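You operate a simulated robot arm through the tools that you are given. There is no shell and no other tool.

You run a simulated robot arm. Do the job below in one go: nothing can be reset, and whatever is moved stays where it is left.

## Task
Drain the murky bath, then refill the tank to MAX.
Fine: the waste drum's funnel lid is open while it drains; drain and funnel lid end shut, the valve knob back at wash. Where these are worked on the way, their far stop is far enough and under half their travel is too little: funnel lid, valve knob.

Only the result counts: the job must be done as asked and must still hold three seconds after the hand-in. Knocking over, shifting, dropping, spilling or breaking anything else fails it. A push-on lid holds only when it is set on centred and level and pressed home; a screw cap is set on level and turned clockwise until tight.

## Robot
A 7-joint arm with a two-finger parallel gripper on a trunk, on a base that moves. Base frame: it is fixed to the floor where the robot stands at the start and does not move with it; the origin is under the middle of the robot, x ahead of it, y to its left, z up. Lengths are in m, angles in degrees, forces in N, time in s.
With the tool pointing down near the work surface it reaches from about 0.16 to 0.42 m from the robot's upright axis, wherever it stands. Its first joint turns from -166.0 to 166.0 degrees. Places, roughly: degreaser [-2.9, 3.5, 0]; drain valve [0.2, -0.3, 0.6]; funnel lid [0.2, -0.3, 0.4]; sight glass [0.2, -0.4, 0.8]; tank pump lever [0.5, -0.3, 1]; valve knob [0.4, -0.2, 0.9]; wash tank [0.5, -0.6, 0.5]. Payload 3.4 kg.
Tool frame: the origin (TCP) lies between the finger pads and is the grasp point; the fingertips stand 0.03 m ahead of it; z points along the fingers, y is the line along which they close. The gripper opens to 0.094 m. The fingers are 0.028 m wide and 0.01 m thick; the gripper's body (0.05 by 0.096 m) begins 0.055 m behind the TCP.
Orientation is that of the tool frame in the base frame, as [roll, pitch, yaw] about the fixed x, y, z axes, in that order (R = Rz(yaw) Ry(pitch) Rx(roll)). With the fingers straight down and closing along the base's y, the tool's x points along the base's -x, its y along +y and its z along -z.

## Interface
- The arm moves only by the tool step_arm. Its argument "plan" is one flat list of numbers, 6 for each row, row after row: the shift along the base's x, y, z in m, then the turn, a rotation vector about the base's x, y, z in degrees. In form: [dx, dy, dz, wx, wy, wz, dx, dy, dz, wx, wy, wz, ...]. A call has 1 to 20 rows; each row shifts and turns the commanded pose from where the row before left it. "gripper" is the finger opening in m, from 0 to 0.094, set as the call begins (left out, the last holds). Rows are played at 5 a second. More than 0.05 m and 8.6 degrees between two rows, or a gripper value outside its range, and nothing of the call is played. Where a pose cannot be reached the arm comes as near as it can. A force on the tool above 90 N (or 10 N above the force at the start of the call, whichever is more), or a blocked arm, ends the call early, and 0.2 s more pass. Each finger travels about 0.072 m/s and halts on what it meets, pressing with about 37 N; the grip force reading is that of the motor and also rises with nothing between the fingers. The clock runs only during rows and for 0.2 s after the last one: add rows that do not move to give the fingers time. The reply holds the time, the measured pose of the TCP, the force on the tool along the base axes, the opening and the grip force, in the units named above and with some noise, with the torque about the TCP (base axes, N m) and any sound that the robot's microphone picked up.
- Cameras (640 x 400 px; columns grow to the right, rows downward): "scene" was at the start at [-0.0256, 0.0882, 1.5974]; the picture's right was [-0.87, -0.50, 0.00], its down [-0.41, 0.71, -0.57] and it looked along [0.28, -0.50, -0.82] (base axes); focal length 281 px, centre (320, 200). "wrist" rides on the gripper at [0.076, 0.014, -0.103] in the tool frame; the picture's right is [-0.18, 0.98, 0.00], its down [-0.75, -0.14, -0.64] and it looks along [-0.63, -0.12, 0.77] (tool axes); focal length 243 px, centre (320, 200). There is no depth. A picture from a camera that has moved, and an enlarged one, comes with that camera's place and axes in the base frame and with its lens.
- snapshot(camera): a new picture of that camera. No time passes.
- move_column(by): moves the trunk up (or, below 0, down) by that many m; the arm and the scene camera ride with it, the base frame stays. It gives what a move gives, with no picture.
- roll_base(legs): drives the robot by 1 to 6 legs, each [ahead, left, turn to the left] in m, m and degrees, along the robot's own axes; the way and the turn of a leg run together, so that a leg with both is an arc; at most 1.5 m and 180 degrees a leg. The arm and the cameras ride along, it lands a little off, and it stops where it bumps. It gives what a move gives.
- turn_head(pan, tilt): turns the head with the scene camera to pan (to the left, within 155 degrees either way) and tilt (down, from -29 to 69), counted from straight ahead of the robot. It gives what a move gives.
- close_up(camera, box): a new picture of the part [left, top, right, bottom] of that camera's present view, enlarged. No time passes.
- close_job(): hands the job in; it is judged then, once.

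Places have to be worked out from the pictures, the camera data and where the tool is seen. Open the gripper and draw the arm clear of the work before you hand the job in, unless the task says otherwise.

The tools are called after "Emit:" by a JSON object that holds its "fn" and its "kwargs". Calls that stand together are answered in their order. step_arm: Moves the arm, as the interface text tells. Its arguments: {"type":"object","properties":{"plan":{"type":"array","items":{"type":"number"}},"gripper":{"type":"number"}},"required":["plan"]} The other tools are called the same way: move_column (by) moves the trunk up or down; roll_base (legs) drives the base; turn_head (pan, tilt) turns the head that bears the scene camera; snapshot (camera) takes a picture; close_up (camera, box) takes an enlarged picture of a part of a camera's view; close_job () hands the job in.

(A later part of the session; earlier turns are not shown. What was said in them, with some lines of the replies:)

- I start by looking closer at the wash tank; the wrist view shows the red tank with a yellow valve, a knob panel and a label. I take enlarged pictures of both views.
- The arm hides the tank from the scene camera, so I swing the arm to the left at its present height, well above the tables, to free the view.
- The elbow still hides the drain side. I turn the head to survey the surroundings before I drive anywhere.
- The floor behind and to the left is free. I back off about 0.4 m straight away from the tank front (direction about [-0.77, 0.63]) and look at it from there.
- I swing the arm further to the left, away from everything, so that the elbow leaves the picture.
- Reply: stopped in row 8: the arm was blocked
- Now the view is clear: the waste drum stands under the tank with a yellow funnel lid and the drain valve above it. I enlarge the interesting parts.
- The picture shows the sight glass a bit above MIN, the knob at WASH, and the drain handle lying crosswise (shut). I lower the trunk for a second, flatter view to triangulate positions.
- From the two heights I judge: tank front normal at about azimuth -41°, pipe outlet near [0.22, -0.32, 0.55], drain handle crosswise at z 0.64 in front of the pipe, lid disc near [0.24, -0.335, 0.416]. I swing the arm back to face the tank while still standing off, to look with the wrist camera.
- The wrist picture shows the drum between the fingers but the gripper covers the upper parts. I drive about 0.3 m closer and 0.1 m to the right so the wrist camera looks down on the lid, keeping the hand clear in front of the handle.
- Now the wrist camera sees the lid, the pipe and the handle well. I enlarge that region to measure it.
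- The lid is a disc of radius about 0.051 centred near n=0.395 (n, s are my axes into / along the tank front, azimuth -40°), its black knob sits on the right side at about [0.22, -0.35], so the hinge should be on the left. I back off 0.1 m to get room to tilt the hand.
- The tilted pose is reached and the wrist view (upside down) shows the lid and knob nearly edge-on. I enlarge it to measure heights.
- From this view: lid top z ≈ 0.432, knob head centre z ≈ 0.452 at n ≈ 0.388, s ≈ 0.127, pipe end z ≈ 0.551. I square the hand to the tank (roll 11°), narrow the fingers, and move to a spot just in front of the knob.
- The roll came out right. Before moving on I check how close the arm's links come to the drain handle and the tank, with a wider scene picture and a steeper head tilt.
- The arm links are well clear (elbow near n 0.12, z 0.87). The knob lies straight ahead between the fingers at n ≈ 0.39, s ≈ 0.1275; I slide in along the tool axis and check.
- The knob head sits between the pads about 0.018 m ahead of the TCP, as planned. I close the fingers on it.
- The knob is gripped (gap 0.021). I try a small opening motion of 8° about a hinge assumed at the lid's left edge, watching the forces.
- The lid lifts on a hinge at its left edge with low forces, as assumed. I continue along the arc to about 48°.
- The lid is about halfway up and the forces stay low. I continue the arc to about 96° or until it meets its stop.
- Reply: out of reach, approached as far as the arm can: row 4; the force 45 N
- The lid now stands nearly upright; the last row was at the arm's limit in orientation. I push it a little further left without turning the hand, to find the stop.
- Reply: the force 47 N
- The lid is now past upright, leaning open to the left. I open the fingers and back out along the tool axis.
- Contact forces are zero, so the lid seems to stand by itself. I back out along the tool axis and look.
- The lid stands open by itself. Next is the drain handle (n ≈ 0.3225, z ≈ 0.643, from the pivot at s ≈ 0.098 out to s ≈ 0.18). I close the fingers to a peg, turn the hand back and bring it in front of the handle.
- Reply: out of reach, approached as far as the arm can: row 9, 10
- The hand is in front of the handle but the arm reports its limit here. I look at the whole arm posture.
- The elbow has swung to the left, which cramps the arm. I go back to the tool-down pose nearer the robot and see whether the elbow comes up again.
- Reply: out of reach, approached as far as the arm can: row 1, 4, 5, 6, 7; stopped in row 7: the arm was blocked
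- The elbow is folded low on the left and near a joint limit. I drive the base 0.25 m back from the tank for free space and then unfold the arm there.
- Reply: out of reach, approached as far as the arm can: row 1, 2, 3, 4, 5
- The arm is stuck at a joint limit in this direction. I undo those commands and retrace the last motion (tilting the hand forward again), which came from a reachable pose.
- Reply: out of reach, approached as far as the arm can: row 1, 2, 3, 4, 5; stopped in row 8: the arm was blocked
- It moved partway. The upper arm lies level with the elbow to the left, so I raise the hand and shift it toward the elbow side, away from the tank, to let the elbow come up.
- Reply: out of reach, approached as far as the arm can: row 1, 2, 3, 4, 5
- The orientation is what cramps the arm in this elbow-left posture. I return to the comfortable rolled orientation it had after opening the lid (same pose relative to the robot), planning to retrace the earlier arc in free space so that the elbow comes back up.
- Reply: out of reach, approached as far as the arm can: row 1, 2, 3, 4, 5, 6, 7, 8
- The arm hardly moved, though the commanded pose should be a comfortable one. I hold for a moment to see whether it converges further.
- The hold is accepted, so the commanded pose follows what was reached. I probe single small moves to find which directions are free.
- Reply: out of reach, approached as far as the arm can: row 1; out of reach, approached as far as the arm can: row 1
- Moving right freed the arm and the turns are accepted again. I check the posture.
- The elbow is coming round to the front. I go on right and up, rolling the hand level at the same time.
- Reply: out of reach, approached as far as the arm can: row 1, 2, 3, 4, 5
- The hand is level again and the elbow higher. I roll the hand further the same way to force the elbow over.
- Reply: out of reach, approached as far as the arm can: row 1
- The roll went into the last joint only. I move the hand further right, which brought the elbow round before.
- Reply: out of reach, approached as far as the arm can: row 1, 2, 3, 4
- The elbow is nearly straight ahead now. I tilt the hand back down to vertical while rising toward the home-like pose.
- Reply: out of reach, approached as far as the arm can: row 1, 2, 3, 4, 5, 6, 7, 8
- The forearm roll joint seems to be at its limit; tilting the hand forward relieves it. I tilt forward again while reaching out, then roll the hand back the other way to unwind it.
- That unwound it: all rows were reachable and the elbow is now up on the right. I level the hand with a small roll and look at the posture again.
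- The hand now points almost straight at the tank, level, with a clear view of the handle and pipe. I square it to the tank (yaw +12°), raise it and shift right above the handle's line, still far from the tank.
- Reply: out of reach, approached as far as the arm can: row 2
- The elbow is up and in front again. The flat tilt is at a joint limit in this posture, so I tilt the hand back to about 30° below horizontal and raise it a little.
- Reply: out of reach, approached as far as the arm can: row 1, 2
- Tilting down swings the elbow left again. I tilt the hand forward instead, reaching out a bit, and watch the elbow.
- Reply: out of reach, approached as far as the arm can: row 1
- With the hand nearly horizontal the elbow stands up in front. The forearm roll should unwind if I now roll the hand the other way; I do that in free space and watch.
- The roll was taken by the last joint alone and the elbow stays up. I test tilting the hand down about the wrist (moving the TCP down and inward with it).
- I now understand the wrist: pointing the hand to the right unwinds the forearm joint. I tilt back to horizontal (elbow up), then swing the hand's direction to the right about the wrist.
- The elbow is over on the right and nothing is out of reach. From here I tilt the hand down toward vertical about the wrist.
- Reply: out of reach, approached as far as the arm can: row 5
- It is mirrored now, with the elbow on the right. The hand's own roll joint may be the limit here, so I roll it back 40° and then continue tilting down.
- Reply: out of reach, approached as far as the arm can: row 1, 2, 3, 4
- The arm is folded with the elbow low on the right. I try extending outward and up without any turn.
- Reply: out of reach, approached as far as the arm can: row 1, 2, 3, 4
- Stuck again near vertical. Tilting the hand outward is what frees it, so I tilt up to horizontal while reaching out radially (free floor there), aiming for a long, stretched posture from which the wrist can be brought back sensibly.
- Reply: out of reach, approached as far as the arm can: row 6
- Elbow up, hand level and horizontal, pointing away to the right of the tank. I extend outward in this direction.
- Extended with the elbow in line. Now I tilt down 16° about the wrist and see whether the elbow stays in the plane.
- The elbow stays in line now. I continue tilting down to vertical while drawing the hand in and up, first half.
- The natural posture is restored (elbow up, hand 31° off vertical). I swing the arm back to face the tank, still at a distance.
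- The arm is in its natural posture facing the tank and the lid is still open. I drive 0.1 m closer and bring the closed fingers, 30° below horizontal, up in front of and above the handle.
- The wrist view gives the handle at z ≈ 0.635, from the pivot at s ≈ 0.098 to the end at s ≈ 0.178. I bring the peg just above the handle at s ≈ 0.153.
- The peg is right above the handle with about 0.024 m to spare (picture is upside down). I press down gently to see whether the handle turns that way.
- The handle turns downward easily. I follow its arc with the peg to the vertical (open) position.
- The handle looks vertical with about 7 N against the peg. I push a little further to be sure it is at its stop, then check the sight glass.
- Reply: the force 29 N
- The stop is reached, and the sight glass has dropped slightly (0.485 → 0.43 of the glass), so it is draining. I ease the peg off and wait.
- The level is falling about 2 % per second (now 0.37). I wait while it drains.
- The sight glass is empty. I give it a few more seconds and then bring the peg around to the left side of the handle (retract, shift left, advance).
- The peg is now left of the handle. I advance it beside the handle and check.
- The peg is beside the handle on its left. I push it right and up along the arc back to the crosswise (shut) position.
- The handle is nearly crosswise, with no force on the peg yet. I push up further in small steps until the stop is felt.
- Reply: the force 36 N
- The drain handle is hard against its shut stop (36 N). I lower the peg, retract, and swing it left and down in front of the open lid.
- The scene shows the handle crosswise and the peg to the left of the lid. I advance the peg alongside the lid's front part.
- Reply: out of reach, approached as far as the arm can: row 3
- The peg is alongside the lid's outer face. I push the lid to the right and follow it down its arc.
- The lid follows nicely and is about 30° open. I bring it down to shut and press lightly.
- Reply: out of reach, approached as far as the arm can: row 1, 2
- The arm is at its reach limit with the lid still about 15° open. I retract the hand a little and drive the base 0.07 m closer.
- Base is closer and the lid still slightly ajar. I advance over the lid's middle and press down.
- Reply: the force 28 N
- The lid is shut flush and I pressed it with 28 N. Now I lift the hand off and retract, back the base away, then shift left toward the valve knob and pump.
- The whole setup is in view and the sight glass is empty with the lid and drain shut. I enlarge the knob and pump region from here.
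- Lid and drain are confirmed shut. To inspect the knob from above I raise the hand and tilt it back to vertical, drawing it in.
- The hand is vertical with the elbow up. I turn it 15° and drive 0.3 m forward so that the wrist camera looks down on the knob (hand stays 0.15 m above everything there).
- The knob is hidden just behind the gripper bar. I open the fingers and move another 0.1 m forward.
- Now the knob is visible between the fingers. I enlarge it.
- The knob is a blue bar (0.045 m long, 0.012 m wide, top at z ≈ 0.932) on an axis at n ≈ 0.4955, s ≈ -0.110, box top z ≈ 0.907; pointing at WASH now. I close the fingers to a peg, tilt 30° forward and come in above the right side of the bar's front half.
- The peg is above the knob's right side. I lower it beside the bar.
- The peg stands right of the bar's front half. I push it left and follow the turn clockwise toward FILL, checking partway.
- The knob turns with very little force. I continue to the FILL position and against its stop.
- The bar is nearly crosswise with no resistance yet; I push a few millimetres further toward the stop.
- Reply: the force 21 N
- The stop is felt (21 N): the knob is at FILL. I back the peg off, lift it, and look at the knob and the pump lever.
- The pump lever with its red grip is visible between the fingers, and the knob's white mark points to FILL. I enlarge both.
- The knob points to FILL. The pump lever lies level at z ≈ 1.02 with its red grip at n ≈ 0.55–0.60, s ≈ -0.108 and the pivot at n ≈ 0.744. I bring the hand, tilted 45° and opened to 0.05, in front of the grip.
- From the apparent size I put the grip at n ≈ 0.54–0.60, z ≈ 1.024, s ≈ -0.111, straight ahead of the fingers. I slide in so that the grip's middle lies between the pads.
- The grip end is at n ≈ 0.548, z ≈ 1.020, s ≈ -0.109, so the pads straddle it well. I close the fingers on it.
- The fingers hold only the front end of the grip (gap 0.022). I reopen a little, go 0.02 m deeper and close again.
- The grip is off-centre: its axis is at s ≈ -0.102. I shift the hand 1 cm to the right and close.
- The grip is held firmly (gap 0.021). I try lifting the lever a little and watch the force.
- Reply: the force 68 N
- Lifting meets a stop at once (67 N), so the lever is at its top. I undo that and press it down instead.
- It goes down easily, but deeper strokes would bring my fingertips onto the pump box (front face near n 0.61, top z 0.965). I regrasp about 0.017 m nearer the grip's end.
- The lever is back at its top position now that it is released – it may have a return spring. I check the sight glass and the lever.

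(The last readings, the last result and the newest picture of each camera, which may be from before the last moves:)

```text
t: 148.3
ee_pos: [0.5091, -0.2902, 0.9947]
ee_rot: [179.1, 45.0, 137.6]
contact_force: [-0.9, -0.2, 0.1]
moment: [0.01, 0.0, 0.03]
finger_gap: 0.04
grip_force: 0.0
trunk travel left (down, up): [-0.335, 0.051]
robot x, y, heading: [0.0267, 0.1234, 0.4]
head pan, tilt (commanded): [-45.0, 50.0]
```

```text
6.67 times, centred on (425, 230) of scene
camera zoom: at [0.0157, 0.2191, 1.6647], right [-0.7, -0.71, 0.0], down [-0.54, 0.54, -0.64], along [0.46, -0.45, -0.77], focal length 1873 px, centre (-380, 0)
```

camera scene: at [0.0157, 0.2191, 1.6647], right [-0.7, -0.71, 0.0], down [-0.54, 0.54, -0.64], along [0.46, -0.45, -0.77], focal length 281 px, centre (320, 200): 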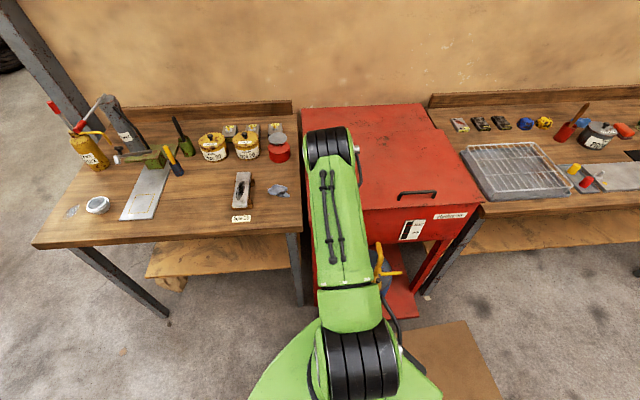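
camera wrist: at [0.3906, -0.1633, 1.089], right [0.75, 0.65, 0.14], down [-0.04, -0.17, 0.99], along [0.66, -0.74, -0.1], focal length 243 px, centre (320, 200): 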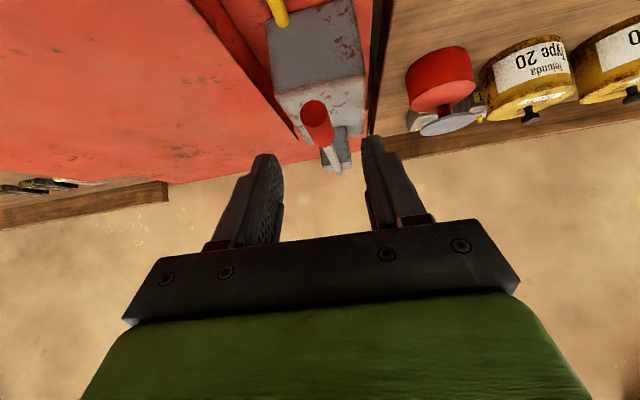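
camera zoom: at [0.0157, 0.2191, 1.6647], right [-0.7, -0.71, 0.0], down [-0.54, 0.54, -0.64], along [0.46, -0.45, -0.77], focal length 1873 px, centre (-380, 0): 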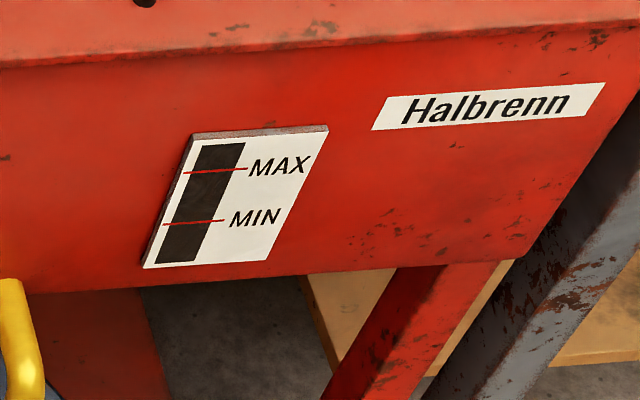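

The glass is still empty after that partial stroke. I regrasp the grip nearer its end at its top position.

Emit:
{"fn": "step_arm", "kwargs": {"plan": [0.0, 0.0, 0.01, 0, 0, 0, 0.0, 0.0, 0.0095, 0, 0, 0]}}

Emit:
{"fn": "close_up", "kwargs": {"camera": "wrist", "box": [240, 90, 400, 230]}}

Emit:
{"fn": "step_arm", "kwargs": {"plan": [0, 0, 0, 0, 0, 0, 0, 0, 0, 0, 0, 0, 0, 0, 0, 0, 0, 0], "gripper": 0.0}}

Emit:
{"fn": "close_up", "kwargs": {"camera": "wrist", "box": [240, 90, 400, 230]}}

```text
t: 148.9
ee_pos: [0.5078, -0.2908, 1.0141]
ee_rot: [179.2, 44.9, 137.8]
contact_force: [0.4, 0.0, -0.7]
moment: [0.04, 0.03, 0.01]
finger_gap: 0.04
grip_force: 0.1
trunk travel left (down, up): [-0.335, 0.051]
robot x, y, heading: [0.0215, 0.1216, 0.3]
head pan, tilt (commanded): [-45.0, 50.0]
```

```text
2.86 times, centred on (320, 160) of wrist
camera zoom: at [0.424, -0.1959, 1.0333], right [0.75, 0.65, 0.14], down [-0.04, -0.17, 0.99], along [0.66, -0.74, -0.1], focal length 693 px, centre (320, 314)
```

zoom: 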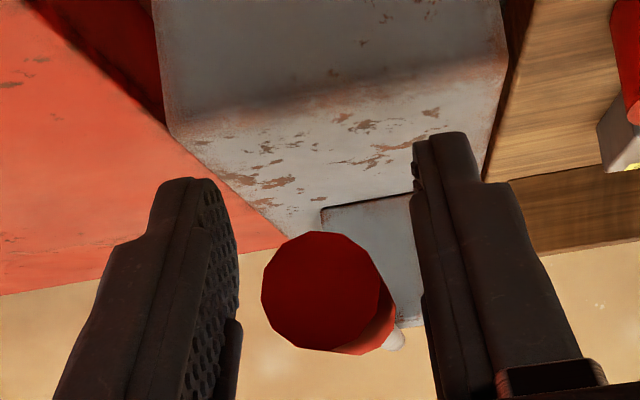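

```text
t: 149.7
ee_pos: [0.5113, -0.2886, 1.0143]
ee_rot: [178.9, 45.1, 137.9]
contact_force: [5.9, 6.7, 0.2]
moment: [-0.04, 0.04, 1.4]
finger_gap: 0.0223
grip_force: 44.6
trunk travel left (down, up): [-0.335, 0.051]
robot x, y, heading: [0.0247, 0.1212, 0.6]
head pan, tilt (commanded): [-45.0, 50.0]
```

```text
2.86 times, centred on (320, 160) of wrist
camera zoom: at [0.4259, -0.1939, 1.0332], right [0.75, 0.65, 0.14], down [-0.04, -0.17, 0.99], along [0.66, -0.74, -0.1], focal length 693 px, centre (320, 314)
```

zoom: 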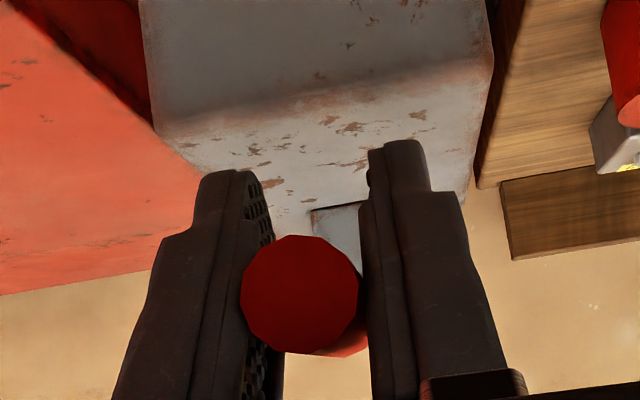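

Held at the front part of the grip. I press the lever down step by step to find its lower stop.

Emit:
{"fn": "step_arm", "kwargs": {"plan": [0.0027, 0.0022, -0.0155, 0, 0, 0, 0.0015, -0.0013, -0.0154, 0, 0, 0]}}

Emit:
{"fn": "close_up", "kwargs": {"camera": "wrist", "box": [240, 90, 400, 230]}}

Emit:
{"fn": "close_up", "kwargs": {"camera": "scene", "box": [380, 200, 470, 260]}}

```text
t: 150.3
ee_pos: [0.5136, -0.2898, 0.9869]
ee_rot: [179.1, 45.4, 137.6]
contact_force: [5.2, 2.0, 9.7]
moment: [-0.72, -0.84, 1.25]
finger_gap: 0.0225
grip_force: 44.6
trunk travel left (down, up): [-0.335, 0.051]
robot x, y, heading: [0.0216, 0.1236, 0.3]
head pan, tilt (commanded): [-45.0, 50.0]
```

```text
2.86 times, centred on (320, 160) of wrist
camera zoom: at [0.4282, -0.195, 1.0033], right [0.75, 0.65, 0.14], down [-0.05, -0.16, 0.99], along [0.66, -0.75, -0.09], focal length 693 px, centre (320, 314)
```

zoom: 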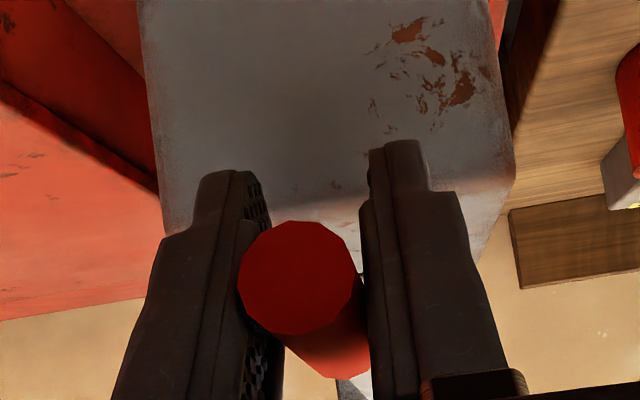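

```text
6.67 times, centred on (425, 230) of scene
camera zoom: at [0.0151, 0.2209, 1.6646], right [-0.7, -0.71, 0.0], down [-0.54, 0.54, -0.64], along [0.46, -0.45, -0.77], focal length 1873 px, centre (-380, 0)
```

zoom: 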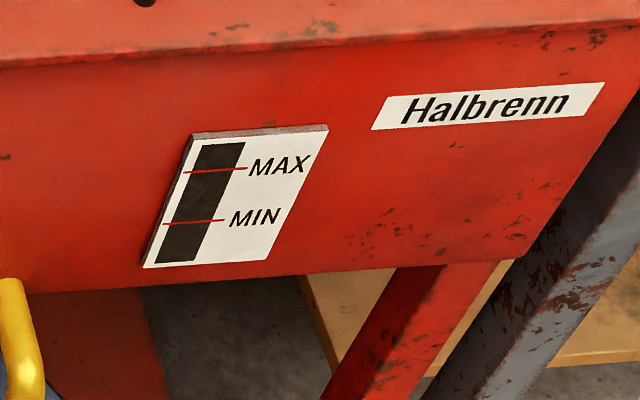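

No stop yet (10 N). I go further down in small steps.

Emit:
{"fn": "step_arm", "kwargs": {"plan": [0.0012, -0.001, -0.0076, 0, 0, 0, 0.0014, -0.0012, -0.0076, 0, 0, 0]}}

Emit:
{"fn": "close_up", "kwargs": {"camera": "wrist", "box": [240, 90, 400, 230]}}

```text
t: 150.9
ee_pos: [0.5155, -0.2923, 0.9709]
ee_rot: [179.1, 45.3, 137.8]
contact_force: [5.6, 1.6, 12.5]
moment: [-0.89, -0.92, 1.17]
finger_gap: 0.0226
grip_force: 44.3
trunk travel left (down, up): [-0.335, 0.051]
robot x, y, heading: [0.0221, 0.1192, 0.3]
head pan, tilt (commanded): [-45.0, 50.0]
```

```text
2.86 times, centred on (320, 160) of wrist
camera zoom: at [0.4305, -0.1971, 0.9881], right [0.75, 0.65, 0.14], down [-0.05, -0.16, 0.99], along [0.66, -0.74, -0.09], focal length 693 px, centre (320, 314)
```

zoom: 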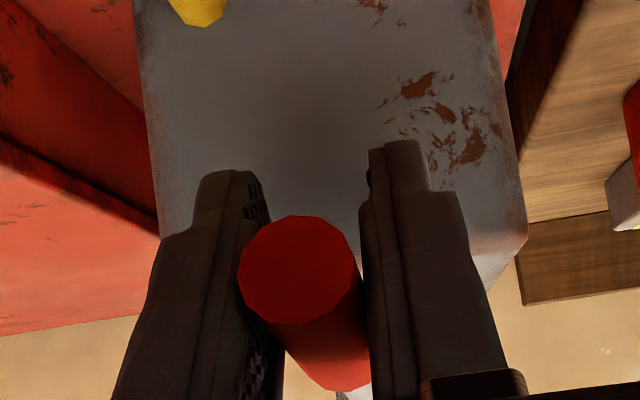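

The box edge works out at n ≈ 0.66, z ≈ 0.947, so there is room. I continue the down stroke.

Emit:
{"fn": "step_arm", "kwargs": {"plan": [0.0019, -0.0016, -0.0088, 0, 0, 0, 0.0019, -0.0016, -0.0088, 0, 0, 0, 0.0022, -0.0018, -0.007, 0, 0, 0, 0.0022, -0.0018, -0.007, 0, 0, 0]}}

Emit:
{"fn": "close_up", "kwargs": {"camera": "wrist", "box": [240, 90, 400, 230]}}

Emit:
{"fn": "close_up", "kwargs": {"camera": "scene", "box": [380, 200, 470, 260]}}

```text
t: 151.9
ee_pos: [0.5183, -0.2961, 0.9555]
ee_rot: [179.0, 46.8, 137.7]
contact_force: [-26.6, 26.9, 70.9]
moment: [0.1, -0.05, 2.56]
finger_gap: 0.0223
grip_force: 44.9
trunk travel left (down, up): [-0.335, 0.051]
robot x, y, heading: [0.0225, 0.1249, 0.3]
head pan, tilt (commanded): [-45.0, 50.0]
```

```text
2.86 times, centred on (320, 160) of wrist
camera zoom: at [0.4335, -0.1996, 0.9692], right [0.75, 0.65, 0.15], down [-0.07, -0.15, 0.99], along [0.66, -0.75, -0.07], focal length 693 px, centre (320, 314)
```

zoom: 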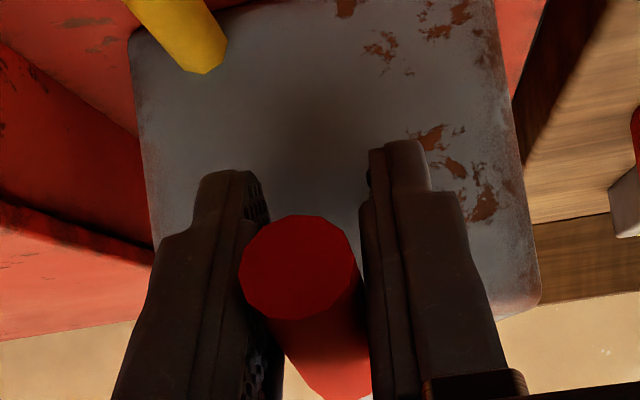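

```text
6.67 times, centred on (425, 230) of scene
camera zoom: at [0.0001, 0.2327, 1.6642], right [-0.7, -0.71, 0.0], down [-0.54, 0.53, -0.65], along [0.46, -0.46, -0.76], focal length 1873 px, centre (-380, 0)
```

zoom: 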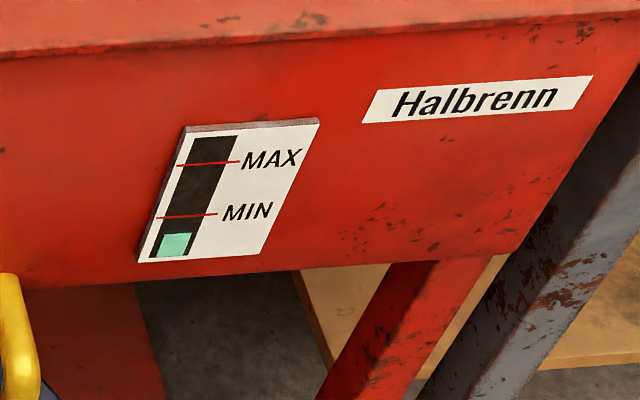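

That stroke reached the lower stop (TCP z ≈ 0.956) and delivered liquid: the glass now shows a green level of roughly 0.19. I take a precise reading, then raise the lever back to the top.

Emit:
{"fn": "step_arm", "kwargs": {"plan": [-0.0025, 0.0021, 0.0154, 0, 0, 0, -0.0025, 0.0021, 0.0154, 0, 0, 0, -0.0025, 0.0021, 0.0154, 0, 0, 0, -0.0025, 0.0021, 0.0154, 0, 0, 0, -0.0025, 0.0021, 0.0153, 0, 0, 0]}}

Emit:
{"fn": "close_up", "kwargs": {"camera": "scene", "box": [396, 214, 432, 244]}}

Emit:
{"fn": "close_up", "kwargs": {"camera": "wrist", "box": [240, 90, 400, 230]}}

```text
t: 153.1
ee_pos: [0.5111, -0.2897, 1.0134]
ee_rot: [179.3, 45.0, 137.7]
contact_force: [-4.5, 6.0, -7.8]
moment: [0.57, 1.16, 1.39]
finger_gap: 0.0226
grip_force: 45.0
trunk travel left (down, up): [-0.335, 0.051]
robot x, y, heading: [0.0218, 0.1263, 0.2]
head pan, tilt (commanded): [-45.0, 50.0]
```

```text
13.33 times, centred on (414, 229) of scene
camera zoom: at [0.0157, 0.2194, 1.6647], right [-0.7, -0.71, 0.0], down [-0.54, 0.54, -0.64], along [0.46, -0.45, -0.77], focal length 3747 px, centre (-933, -187)
```

zoom: 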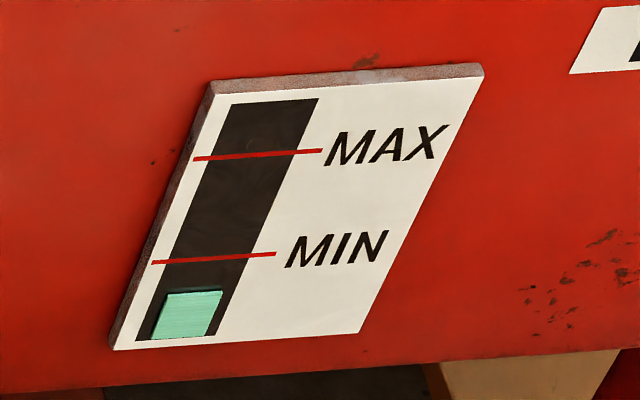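

```text
2.86 times, centred on (320, 160) of wrist
camera zoom: at [0.4267, -0.1939, 1.0323], right [0.75, 0.65, 0.14], down [-0.04, -0.17, 0.99], along [0.66, -0.74, -0.1], focal length 693 px, centre (320, 314)
```

zoom: 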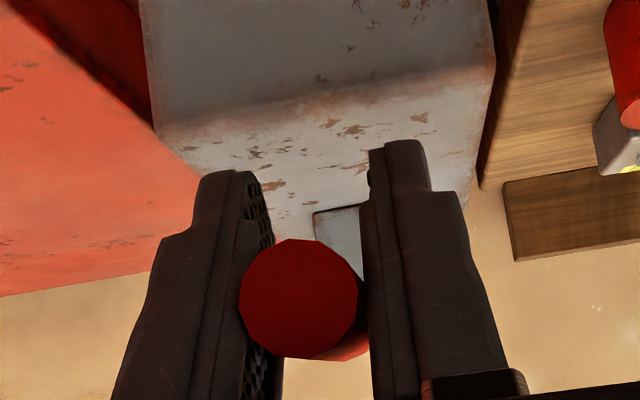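

The glass reads 47 of 184 units to MAX (about a quarter), so about four full strokes should reach MAX. I make the second down stroke, ending gently at the stop.

Emit:
{"fn": "step_arm", "kwargs": {"plan": [0.0005, -0.0005, -0.0163, 0, 0, 0, 0.0018, -0.0015, -0.0161, 0, 0, 0, 0.0028, -0.0024, -0.0159, 0, 0, 0, 0.0039, -0.0033, -0.0155, 0, 0, 0]}}

Emit:
{"fn": "close_up", "kwargs": {"camera": "scene", "box": [396, 214, 432, 244]}}

```text
t: 154.1
ee_pos: [0.5203, -0.2947, 0.9592]
ee_rot: [179.1, 46.1, 137.8]
contact_force: [-11.9, 12.7, 39.7]
moment: [0.43, -0.26, 2.69]
finger_gap: 0.0225
grip_force: 45.2
trunk travel left (down, up): [-0.335, 0.051]
robot x, y, heading: [0.0239, 0.1223, 0.6]
head pan, tilt (commanded): [-45.0, 50.0]
```

```text
13.33 times, centred on (414, 229) of scene
camera zoom: at [0.0077, 0.2258, 1.6646], right [-0.7, -0.71, 0.0], down [-0.54, 0.54, -0.65], along [0.46, -0.46, -0.76], focal length 3747 px, centre (-933, -187)
```

zoom: 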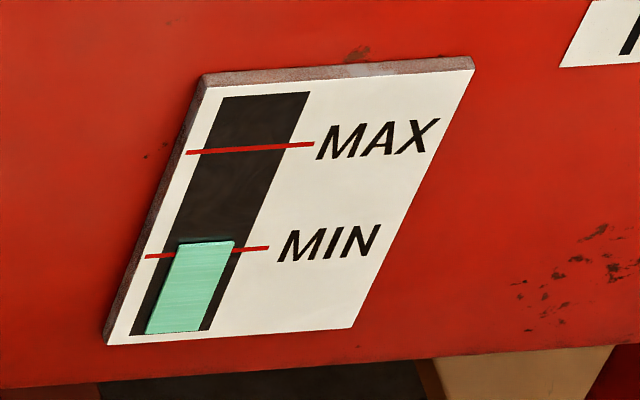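

Two strokes give 0.495 of MAX. I raise and press for the third stroke.

Emit:
{"fn": "step_arm", "kwargs": {"plan": [-0.0039, 0.0033, 0.0155, 0, 0, 0, -0.0028, 0.0024, 0.0159, 0, 0, 0, -0.0018, 0.0015, 0.0161, 0, 0, 0, -0.0005, 0.0005, 0.0163, 0, 0, 0, 0, 0, 0, 0, 0, 0]}}

Emit:
{"fn": "step_arm", "kwargs": {"plan": [0.0005, -0.0005, -0.0163, 0, 0, 0, 0.0018, -0.0015, -0.0161, 0, 0, 0, 0.0028, -0.0024, -0.0159, 0, 0, 0, 0.0039, -0.0033, -0.0155, 0, 0, 0]}}

Emit:
{"fn": "close_up", "kwargs": {"camera": "scene", "box": [396, 214, 432, 244]}}

```text
t: 155.3
ee_pos: [0.5114, -0.2888, 1.0122]
ee_rot: [179.2, 44.7, 137.8]
contact_force: [2.8, 2.3, -8.3]
moment: [0.73, 1.4, 1.39]
finger_gap: 0.0226
grip_force: 45.1
trunk travel left (down, up): [-0.335, 0.051]
robot x, y, heading: [0.0226, 0.1235, 0.2]
head pan, tilt (commanded): [-45.0, 50.0]
```

```text
t: 156.3
ee_pos: [0.5184, -0.2956, 0.9568]
ee_rot: [179.2, 45.7, 137.9]
contact_force: [-7.8, 9.7, 28.9]
moment: [0.5, 0.13, 2.42]
finger_gap: 0.0224
grip_force: 44.9
trunk travel left (down, up): [-0.335, 0.051]
robot x, y, heading: [0.0198, 0.1258, 0.2]
head pan, tilt (commanded): [-45.0, 50.0]
```

```text
13.33 times, centred on (414, 229) of scene
camera zoom: at [0.0102, 0.2239, 1.6646], right [-0.7, -0.71, 0.0], down [-0.54, 0.54, -0.65], along [0.46, -0.45, -0.76], focal length 3747 px, centre (-933, -187)
```

zoom: 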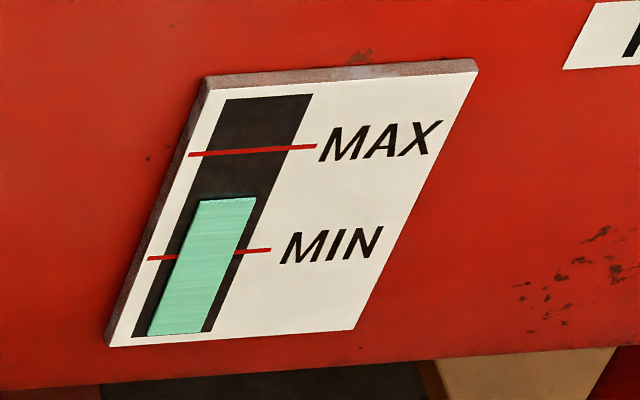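

Three strokes give 0.745 of MAX. I make the fourth stroke.

Emit:
{"fn": "step_arm", "kwargs": {"plan": [-0.0039, 0.0033, 0.0155, 0, 0, 0, -0.0028, 0.0024, 0.0159, 0, 0, 0, -0.0018, 0.0015, 0.0161, 0, 0, 0, -0.0005, 0.0005, 0.0163, 0, 0, 0, 0, 0, 0, 0, 0, 0]}}

Emit:
{"fn": "step_arm", "kwargs": {"plan": [0.0005, -0.0005, -0.0163, 0, 0, 0, 0.0018, -0.0015, -0.0161, 0, 0, 0, 0.0028, -0.0024, -0.0159, 0, 0, 0, 0.0039, -0.0033, -0.0155, 0, 0, 0]}}

Emit:
{"fn": "close_up", "kwargs": {"camera": "scene", "box": [396, 214, 432, 244]}}

```text
t: 157.5
ee_pos: [0.5112, -0.2879, 1.0126]
ee_rot: [179.0, 44.8, 137.6]
contact_force: [0.5, 3.9, -9.8]
moment: [0.42, 0.83, 1.45]
finger_gap: 0.0226
grip_force: 44.9
trunk travel left (down, up): [-0.335, 0.051]
robot x, y, heading: [0.0219, 0.1243, 0.2]
head pan, tilt (commanded): [-45.0, 50.0]
```

```text
t: 158.5
ee_pos: [0.5189, -0.2949, 0.9559]
ee_rot: [179.1, 45.5, 137.9]
contact_force: [-10.0, 11.0, 27.0]
moment: [0.49, 0.1, 2.46]
finger_gap: 0.0224
grip_force: 45.1
trunk travel left (down, up): [-0.335, 0.051]
robot x, y, heading: [0.0241, 0.1223, 0.3]
head pan, tilt (commanded): [-45.0, 50.0]
```

```text
13.33 times, centred on (414, 229) of scene
camera zoom: at [0.0099, 0.2243, 1.6646], right [-0.7, -0.71, 0.0], down [-0.54, 0.54, -0.65], along [0.46, -0.45, -0.76], focal length 3747 px, centre (-933, -187)
```

zoom: 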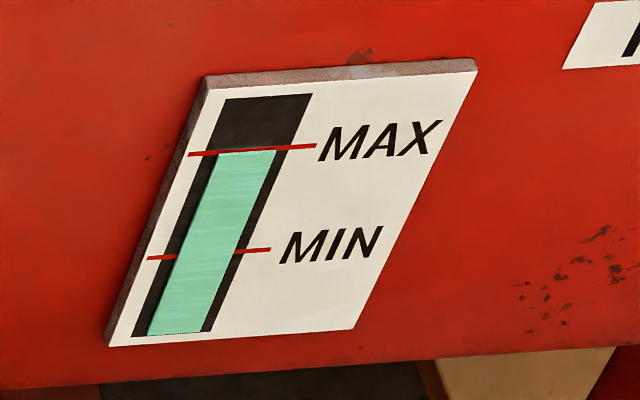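

The level is exactly at MAX. I bring the lever back up to its rest position, release it and back away.

Emit:
{"fn": "step_arm", "kwargs": {"plan": [-0.0039, 0.0033, 0.0155, 0, 0, 0, -0.0028, 0.0024, 0.0159, 0, 0, 0, -0.0018, 0.0015, 0.0161, 0, 0, 0, -0.0005, 0.0005, 0.0163, 0, 0, 0, 0, 0, 0, 0, 0, 0]}}

Emit:
{"fn": "step_arm", "kwargs": {"plan": [0, 0, 0, 0, 0, 0, 0, 0, 0, 0, 0, 0, 0, 0, 0, 0, 0, 0], "gripper": 0.05}}

Emit:
{"fn": "step_arm", "kwargs": {"plan": [-0.0162, 0.0136, 0.0212, 0, 0, 0, -0.0162, 0.0136, 0.0212, 0, 0, 0, -0.0162, 0.0136, 0.0212, 0, 0, 0]}}

Emit:
{"fn": "snapshot", "kwargs": {"camera": "wrist"}}

Emit:
{"fn": "close_up", "kwargs": {"camera": "scene", "box": [396, 214, 432, 244]}}

```text
t: 159.7
ee_pos: [0.5103, -0.2888, 1.0128]
ee_rot: [179.1, 44.8, 137.8]
contact_force: [-1.6, 3.5, -9.8]
moment: [0.35, 0.78, 1.46]
finger_gap: 0.0224
grip_force: 45.6
trunk travel left (down, up): [-0.335, 0.051]
robot x, y, heading: [0.0201, 0.1235, 0.5]
head pan, tilt (commanded): [-45.0, 50.0]
```

```text
t: 160.5
ee_pos: [0.5109, -0.2891, 1.0137]
ee_rot: [179.1, 45.0, 137.7]
contact_force: [-0.4, 0.9, 0.2]
moment: [-0.01, -0.02, -0.02]
finger_gap: 0.0497
grip_force: 0.0
trunk travel left (down, up): [-0.335, 0.051]
robot x, y, heading: [0.0218, 0.1234, 0.2]
head pan, tilt (commanded): [-45.0, 50.0]
```

```text
t: 161.3
ee_pos: [0.4617, -0.2472, 1.0783]
ee_rot: [179.1, 45.1, 137.7]
contact_force: [-0.8, -0.1, 0.1]
moment: [0.02, 0.03, -0.01]
finger_gap: 0.0498
grip_force: 0.1
trunk travel left (down, up): [-0.335, 0.051]
robot x, y, heading: [0.024, 0.1227, 0.5]
head pan, tilt (commanded): [-45.0, 50.0]
```

```text
taken
camera wrist: at [0.3771, -0.1526, 1.0973], right [0.75, 0.65, 0.14], down [-0.04, -0.17, 0.99], along [0.66, -0.74, -0.1], focal length 243 px, centre (320, 200)
```

wrist: 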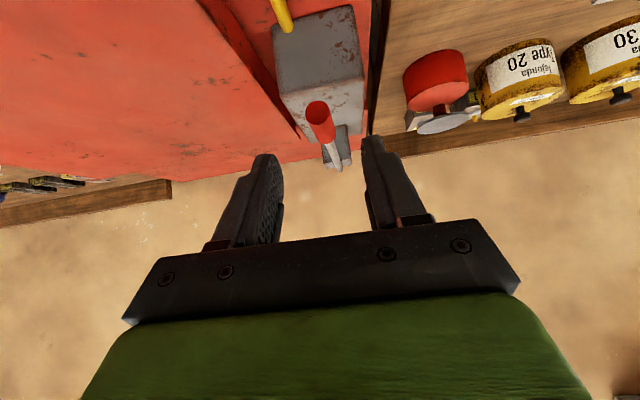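

```text
13.33 times, centred on (414, 229) of scene
camera zoom: at [0.0141, 0.2204, 1.6646], right [-0.7, -0.71, 0.0], down [-0.54, 0.54, -0.64], along [0.46, -0.45, -0.77], focal length 3747 px, centre (-933, -187)
```

zoom: 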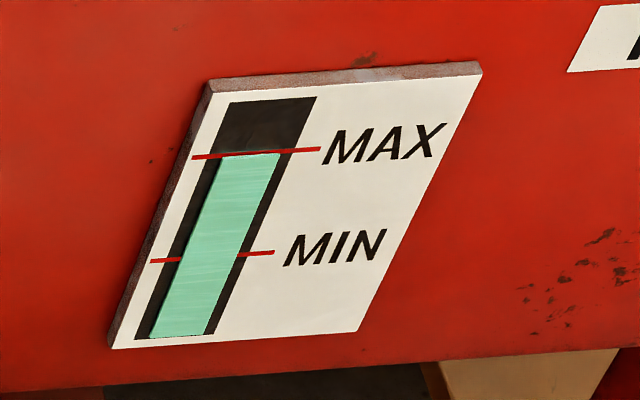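

The level stays at MAX and the lever is up. Now the knob: I close the fingers, tilt to 30° and place the peg above the far side of the bar's left (pointer) half.

Emit:
{"fn": "step_arm", "kwargs": {"plan": [0.0066, 0.0063, -0.01, 4.82, 5.745, 0, 0.0066, 0.0063, -0.01, 4.82, 5.745, 0, 0, 0, 0, 0, 0, 0], "gripper": 0.0}}

Emit:
{"fn": "snapshot", "kwargs": {"camera": "wrist"}}

Emit:
{"fn": "close_up", "kwargs": {"camera": "wrist", "box": [250, 0, 410, 180]}}

```text
t: 162.1
ee_pos: [0.476, -0.2357, 1.0562]
ee_rot: [179.7, 30.0, 138.0]
contact_force: [-0.1, 0.0, -0.5]
moment: [-0.01, -0.01, 0.0]
finger_gap: 0.0001
grip_force: 33.1
trunk travel left (down, up): [-0.335, 0.051]
robot x, y, heading: [0.0221, 0.1223, 0.4]
head pan, tilt (commanded): [-45.0, 50.0]
```

```text
taken
camera wrist: at [0.3982, -0.1467, 1.1082], right [0.77, 0.63, 0.1], down [0.15, -0.33, 0.93], along [0.62, -0.71, -0.35], focal length 243 px, centre (320, 200)
```

wrist: 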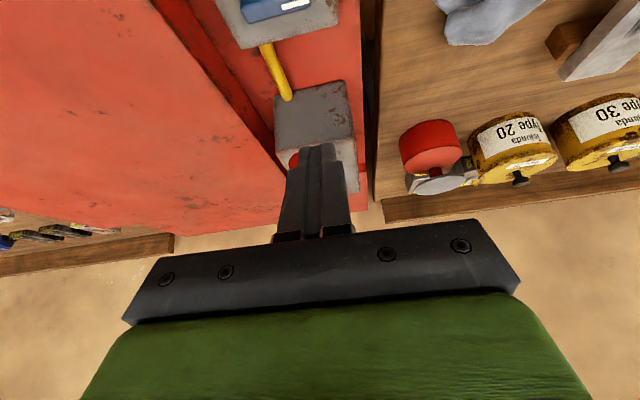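

```text
2.22 times, centred on (330, 90) of wrist
camera zoom: at [0.3982, -0.1467, 1.1082], right [0.77, 0.63, 0.1], down [0.15, -0.33, 0.93], along [0.62, -0.71, -0.35], focal length 539 px, centre (298, 444)
```

zoom: 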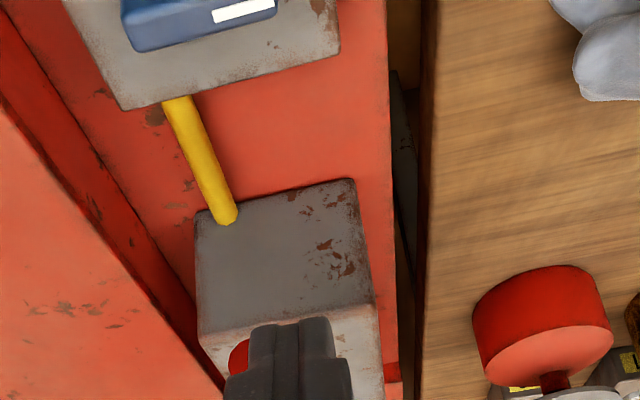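

The bar's far edge is at n ≈ 0.505 and the peg's tip at n ≈ 0.531, s ≈ -0.125. I shift slightly further back and lower it behind the bar.

Emit:
{"fn": "step_arm", "kwargs": {"plan": [0.0031, -0.0026, -0.035, 0, 0, 0, 0, 0, -0.035, 0, 0, 0, 0, 0, -0.022, 0, 0, 0]}}

Emit:
{"fn": "close_up", "kwargs": {"camera": "wrist", "box": [230, 0, 430, 200]}}

```text
t: 162.9
ee_pos: [0.4791, -0.239, 0.9646]
ee_rot: [179.8, 30.1, 138.1]
contact_force: [0.3, 0.1, 0.0]
moment: [0.0, -0.01, -0.01]
finger_gap: 0.0
grip_force: 33.1
trunk travel left (down, up): [-0.335, 0.051]
robot x, y, heading: [0.0263, 0.1242, 0.5]
head pan, tilt (commanded): [-45.0, 50.0]
```

```text
2.00 times, centred on (330, 100) of wrist
camera zoom: at [0.4012, -0.1504, 1.0161], right [0.77, 0.63, 0.1], down [0.15, -0.33, 0.93], along [0.62, -0.71, -0.35], focal length 485 px, centre (300, 400)
```

zoom: 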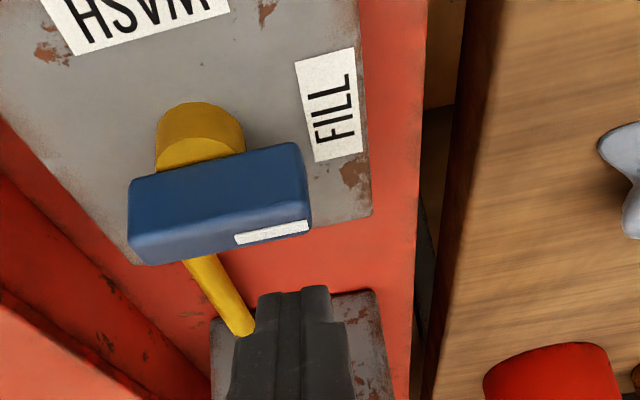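

The peg is right behind the bar's pointer half. I lower it a bit more and pull the bar back counter-clockwise toward WASH, first half.

Emit:
{"fn": "step_arm", "kwargs": {"plan": [0, 0, -0.013, 0, 0, 0, -0.0074, 0.0088, 0, 0, 0, 0, 0.0021, 0.0074, 0, 0, 0, 0, -0.0013, 0.0083, 0, 0, 0, 0, -0.005, 0.0078, 0, 0, 0, 0]}}

Emit:
{"fn": "close_up", "kwargs": {"camera": "wrist", "box": [230, 0, 430, 200]}}

```text
t: 164.1
ee_pos: [0.4675, -0.205, 0.9526]
ee_rot: [179.7, 30.1, 138.0]
contact_force: [-0.6, 0.2, -0.5]
moment: [0.01, 0.02, 0.02]
finger_gap: 0.0
grip_force: 33.2
trunk travel left (down, up): [-0.335, 0.051]
robot x, y, heading: [0.0229, 0.1226, 0.2]
head pan, tilt (commanded): [-45.0, 50.0]
```

```text
2.00 times, centred on (330, 100) of wrist
camera zoom: at [0.3893, -0.1164, 1.0032], right [0.77, 0.63, 0.1], down [0.15, -0.33, 0.93], along [0.62, -0.71, -0.35], focal length 485 px, centre (300, 400)
```

zoom: 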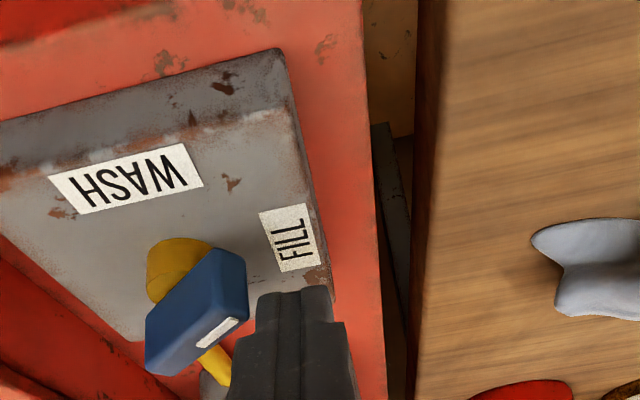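

The bar is about halfway back. I continue to WASH and against its stop.

Emit:
{"fn": "step_arm", "kwargs": {"plan": [-0.0081, 0.0054, 0, 0, 0, 0, -0.01, 0.0017, 0, 0, 0, 0, -0.0101, -0.0025, 0, 0, 0, 0, -0.002, -0.0016, 0, 0, 0, 0]}}

Emit:
{"fn": "close_up", "kwargs": {"camera": "wrist", "box": [230, 0, 430, 200]}}

```text
t: 165.1
ee_pos: [0.4369, -0.2026, 0.9528]
ee_rot: [179.8, 30.0, 138.1]
contact_force: [-0.3, 1.1, 0.9]
moment: [0.0, -0.02, 0.0]
finger_gap: 0.0
grip_force: 32.7
trunk travel left (down, up): [-0.335, 0.051]
robot x, y, heading: [0.0237, 0.1203, 0.3]
head pan, tilt (commanded): [-45.0, 50.0]
```

```text
2.00 times, centred on (330, 100) of wrist
camera zoom: at [0.3593, -0.1137, 1.0032], right [0.77, 0.63, 0.1], down [0.15, -0.33, 0.93], along [0.62, -0.71, -0.35], focal length 485 px, centre (300, 400)
```

zoom: 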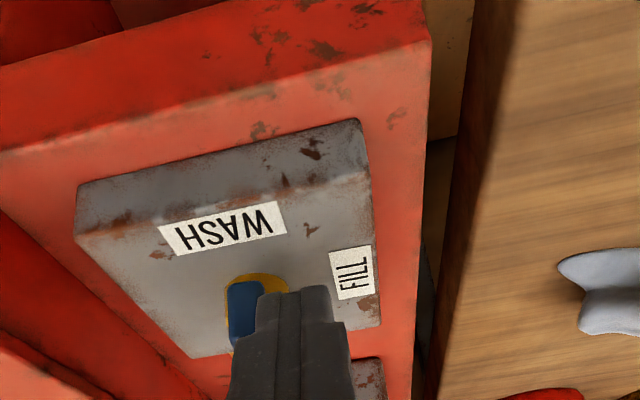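

Almost at WASH with no resistance yet; I push further right in small steps until the stop is felt.

Emit:
{"fn": "step_arm", "kwargs": {"plan": [-0.0019, -0.0023, 0, 0, 0, 0, -0.0013, -0.0015, 0, 0, 0, 0]}}

Emit:
{"fn": "step_arm", "kwargs": {"plan": [-0.0013, -0.0015, 0, 0, 0, 0, -0.0013, -0.0015, 0, 0, 0, 0]}}

Emit:
{"fn": "close_up", "kwargs": {"camera": "wrist", "box": [230, 0, 430, 200]}}

```text
t: 165.7
ee_pos: [0.4352, -0.2041, 0.9539]
ee_rot: [179.6, 30.0, 138.2]
contact_force: [1.9, 8.0, 1.6]
moment: [0.14, -0.07, 0.18]
finger_gap: 0.0
grip_force: 32.9
trunk travel left (down, up): [-0.335, 0.051]
robot x, y, heading: [0.0252, 0.125, 0.3]
head pan, tilt (commanded): [-45.0, 50.0]
```

```text
t: 166.3
ee_pos: [0.4336, -0.2047, 0.953]
ee_rot: [179.5, 29.9, 138.3]
contact_force: [11.1, 16.3, 0.2]
moment: [0.35, -0.16, 0.47]
finger_gap: 0.0
grip_force: 33.4
trunk travel left (down, up): [-0.335, 0.051]
robot x, y, heading: [0.0245, 0.1217, 0.4]
head pan, tilt (commanded): [-45.0, 50.0]
```

```text
2.00 times, centred on (330, 100) of wrist
camera zoom: at [0.3568, -0.116, 1.0033], right [0.77, 0.63, 0.1], down [0.15, -0.33, 0.93], along [0.62, -0.7, -0.35], focal length 485 px, centre (300, 400)
```

zoom: 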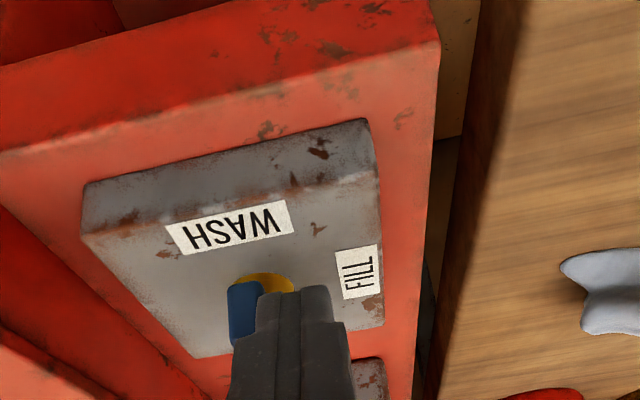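

The stop at WASH is felt (20 N). I back the peg off to the left, lift it, and inspect.

Emit:
{"fn": "step_arm", "kwargs": {"plan": [0.0077, 0.0092, 0.003, 0, 0, 0, 0, 0, 0.04, 0, 0, 0, -0.0077, 0.0064, 0.045, 0, 0, 0, -0.0153, 0.0129, 0.045, 0, 0, 0]}}

Emit:
{"fn": "close_up", "kwargs": {"camera": "wrist", "box": [230, 0, 430, 200]}}

Emit:
{"fn": "snapshot", "kwargs": {"camera": "scene"}}

```text
t: 167.3
ee_pos: [0.4124, -0.1799, 1.0876]
ee_rot: [179.7, 30.1, 138.1]
contact_force: [0.4, 0.0, 0.8]
moment: [-0.05, -0.05, 0.0]
finger_gap: 0.0001
grip_force: 33.4
trunk travel left (down, up): [-0.335, 0.051]
robot x, y, heading: [0.0241, 0.1235, 0.4]
head pan, tilt (commanded): [-45.0, 50.0]
```

```text
2.00 times, centred on (330, 100) of wrist
camera zoom: at [0.3357, -0.0906, 1.1375], right [0.77, 0.63, 0.1], down [0.15, -0.33, 0.93], along [0.62, -0.71, -0.35], focal length 485 px, centre (300, 400)
```

zoom: 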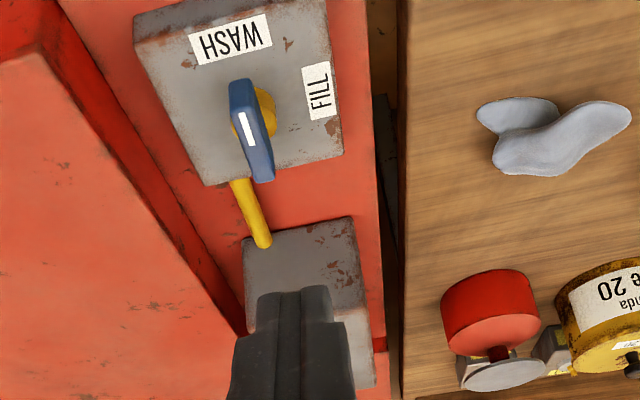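

```text
taken
camera scene: at [0.013, 0.2209, 1.6646], right [-0.7, -0.71, 0.0], down [-0.54, 0.54, -0.64], along [0.46, -0.45, -0.77], focal length 281 px, centre (320, 200)
```

scene: 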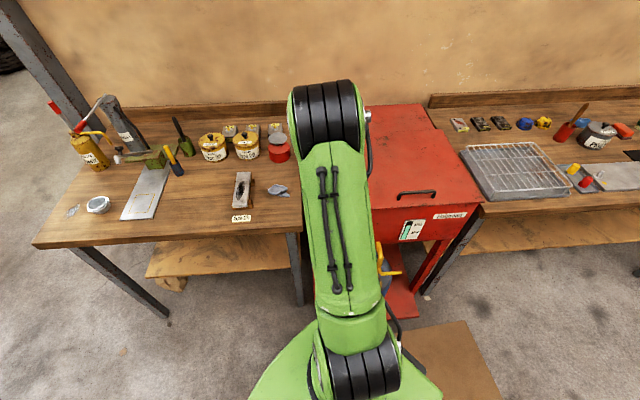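

The knob is squarely at WASH. I open the gripper and drive the base back from the tank, then take final check pictures.

Emit:
{"fn": "roll_base", "kwargs": {"legs": [[-0.3, 0.252, 0]]}}

Emit:
{"fn": "step_arm", "kwargs": {"plan": [0, 0, 0, 0, 0, 0, 0, 0, 0, 0, 0, 0, 0, 0, 0, 0, 0, 0, 0, 0, 0, 0, 0, 0], "gripper": 0.094}}

Emit:
{"fn": "snapshot", "kwargs": {"camera": "scene"}}

```text
t: 169.8
ee_pos: [0.1115, 0.0701, 1.0863]
ee_rot: [179.8, 30.1, 138.4]
contact_force: [0.4, 0.1, 0.3]
moment: [0.0, 0.03, 0.01]
finger_gap: 0.0002
grip_force: 33.0
trunk travel left (down, up): [-0.335, 0.051]
robot x, y, heading: [-0.2806, 0.3696, 0.5]
head pan, tilt (commanded): [-45.0, 50.0]
```

```text
t: 170.8
ee_pos: [0.1108, 0.0698, 1.0855]
ee_rot: [179.8, 30.1, 138.3]
contact_force: [0.0, 0.0, 0.1]
moment: [-0.01, 0.01, 0.01]
finger_gap: 0.0939
grip_force: 0.1
trunk travel left (down, up): [-0.335, 0.051]
robot x, y, heading: [-0.282, 0.3717, 0.4]
head pan, tilt (commanded): [-45.0, 50.0]
```

```text
taken
camera scene: at [-0.2892, 0.4682, 1.6647], right [-0.7, -0.71, 0.0], down [-0.55, 0.54, -0.64], along [0.46, -0.45, -0.77], focal length 281 px, centre (320, 200)
```

scene: 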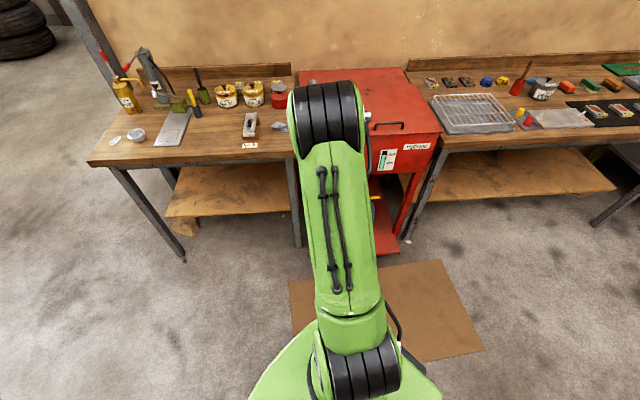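

The arm hides part of the view, so I swing it left, clear of the work, for the final check.

Emit:
{"fn": "step_arm", "kwargs": {"plan": [0.0232, 0.0329, 0, 0, 0, 4.64, 0.0204, 0.0346, 0, 0, 0, 4.64, 0.0176, 0.0362, 0, 0, 0, 4.64, 0.0146, 0.0375, 0, 0, 0, 4.64, 0.0115, 0.0385, 0, 0, 0, 4.64, 0.0083, 0.0393, 0, 0, 0, 4.64, 0.0051, 0.0399, 0, 0, 0, 4.64, 0.0019, 0.0402, 0, 0, 0, 4.64, -0.0014, 0.0402, 0, 0, 0, 4.64, -0.0046, 0.0399, 0, 0, 0, 4.64, -0.0078, 0.0394, 0, 0, 0, 4.64, -0.011, 0.0387, 0, 0, 0, 4.64]}}

Emit:
{"fn": "snapshot", "kwargs": {"camera": "scene"}}

Emit:
{"fn": "close_up", "kwargs": {"camera": "scene", "box": [290, 65, 350, 155]}}

Emit:
{"fn": "close_up", "kwargs": {"camera": "scene", "box": [330, 135, 430, 255]}}

Emit:
{"fn": "close_up", "kwargs": {"camera": "scene", "box": [370, 140, 410, 180]}}

```text
t: 173.4
ee_pos: [0.1912, 0.5281, 1.0854]
ee_rot: [179.8, 29.9, -165.9]
contact_force: [-0.1, 0.3, 0.3]
moment: [0.02, -0.03, -0.01]
finger_gap: 0.0938
grip_force: 0.1
trunk travel left (down, up): [-0.335, 0.051]
robot x, y, heading: [-0.2803, 0.3725, 0.4]
head pan, tilt (commanded): [-45.0, 50.0]
```

```text
taken
camera scene: at [-0.2894, 0.4695, 1.6646], right [-0.7, -0.71, 0.0], down [-0.55, 0.54, -0.64], along [0.46, -0.45, -0.77], focal length 281 px, centre (320, 200)
```

scene: 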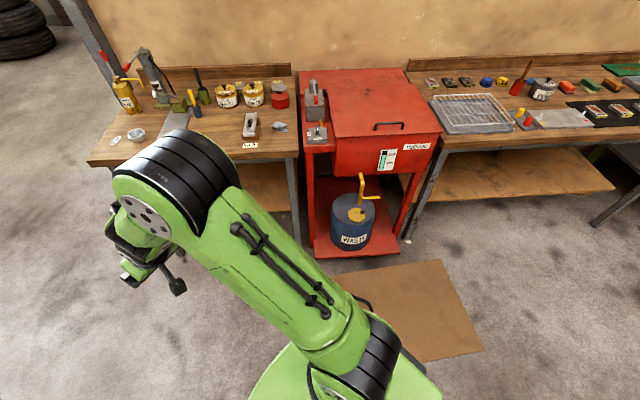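

```text
4.44 times, centred on (320, 110) of scene
camera zoom: at [-0.2894, 0.4695, 1.6646], right [-0.7, -0.71, 0.0], down [-0.55, 0.54, -0.64], along [0.46, -0.45, -0.77], focal length 1249 px, centre (320, 600)
```

zoom: 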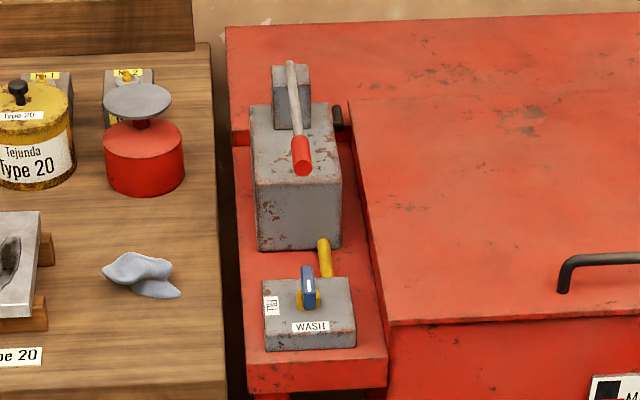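

```text
3.33 times, centred on (380, 195) of scene
camera zoom: at [-0.2894, 0.4695, 1.6646], right [-0.7, -0.71, 0.0], down [-0.55, 0.54, -0.64], along [0.46, -0.45, -0.77], focal length 937 px, centre (120, 217)
```

zoom: 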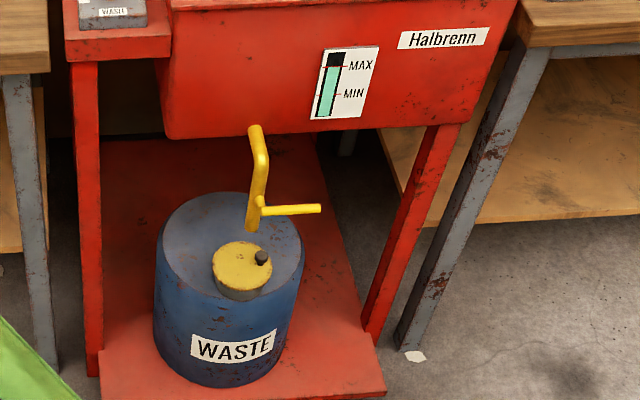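

```text
10.00 times, centred on (390, 160) of scene
camera zoom: at [-0.2894, 0.4695, 1.6646], right [-0.7, -0.71, 0.0], down [-0.55, 0.54, -0.64], along [0.46, -0.45, -0.77], focal length 2810 px, centre (-380, 600)
```

zoom: 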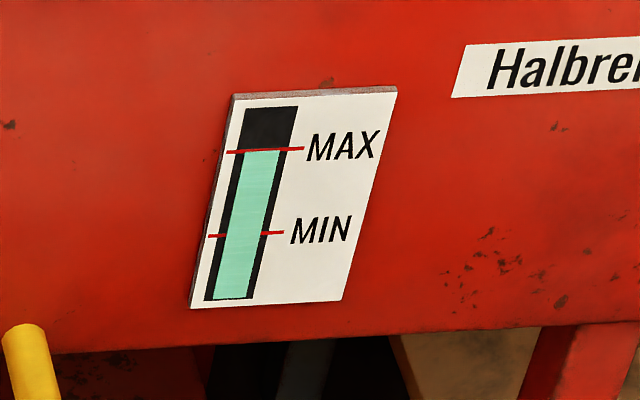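

Everything checks out: level at MAX, drain handle crosswise (shut), funnel lid shut, knob at WASH, pump lever up. The gripper is open and the arm is clear, so I hand the job in.

Emit:
{"fn": "close_job", "kwargs": {}}

```text
The job is handed in.
```

The murky bath is drained and the tank is refilled to MAX; the job is handed in. No result came back, so everything below is from my own pictures and force readings.

- **Funnel lid:** it stood open at about 90° for the whole drain, and I could not tell whether that was its far stop. It is shut again and was pressed down.
- **Drain:** the handle was opened to its stop, and the sight glass read empty before I closed it. It is back crosswise against its shut stop.
- **Refill:** with the knob at its FILL stop, four full pump strokes brought the green level exactly to the MAX line. It was still there about 15 seconds after the last stroke.
- **Valve knob:** it is back at WASH, against its stop.
- **Pump lever:** it is back up at its rest position.

The gripper is open and the arm and base are clear of the tank. I saw nothing spilled or shifted in the last pictures.
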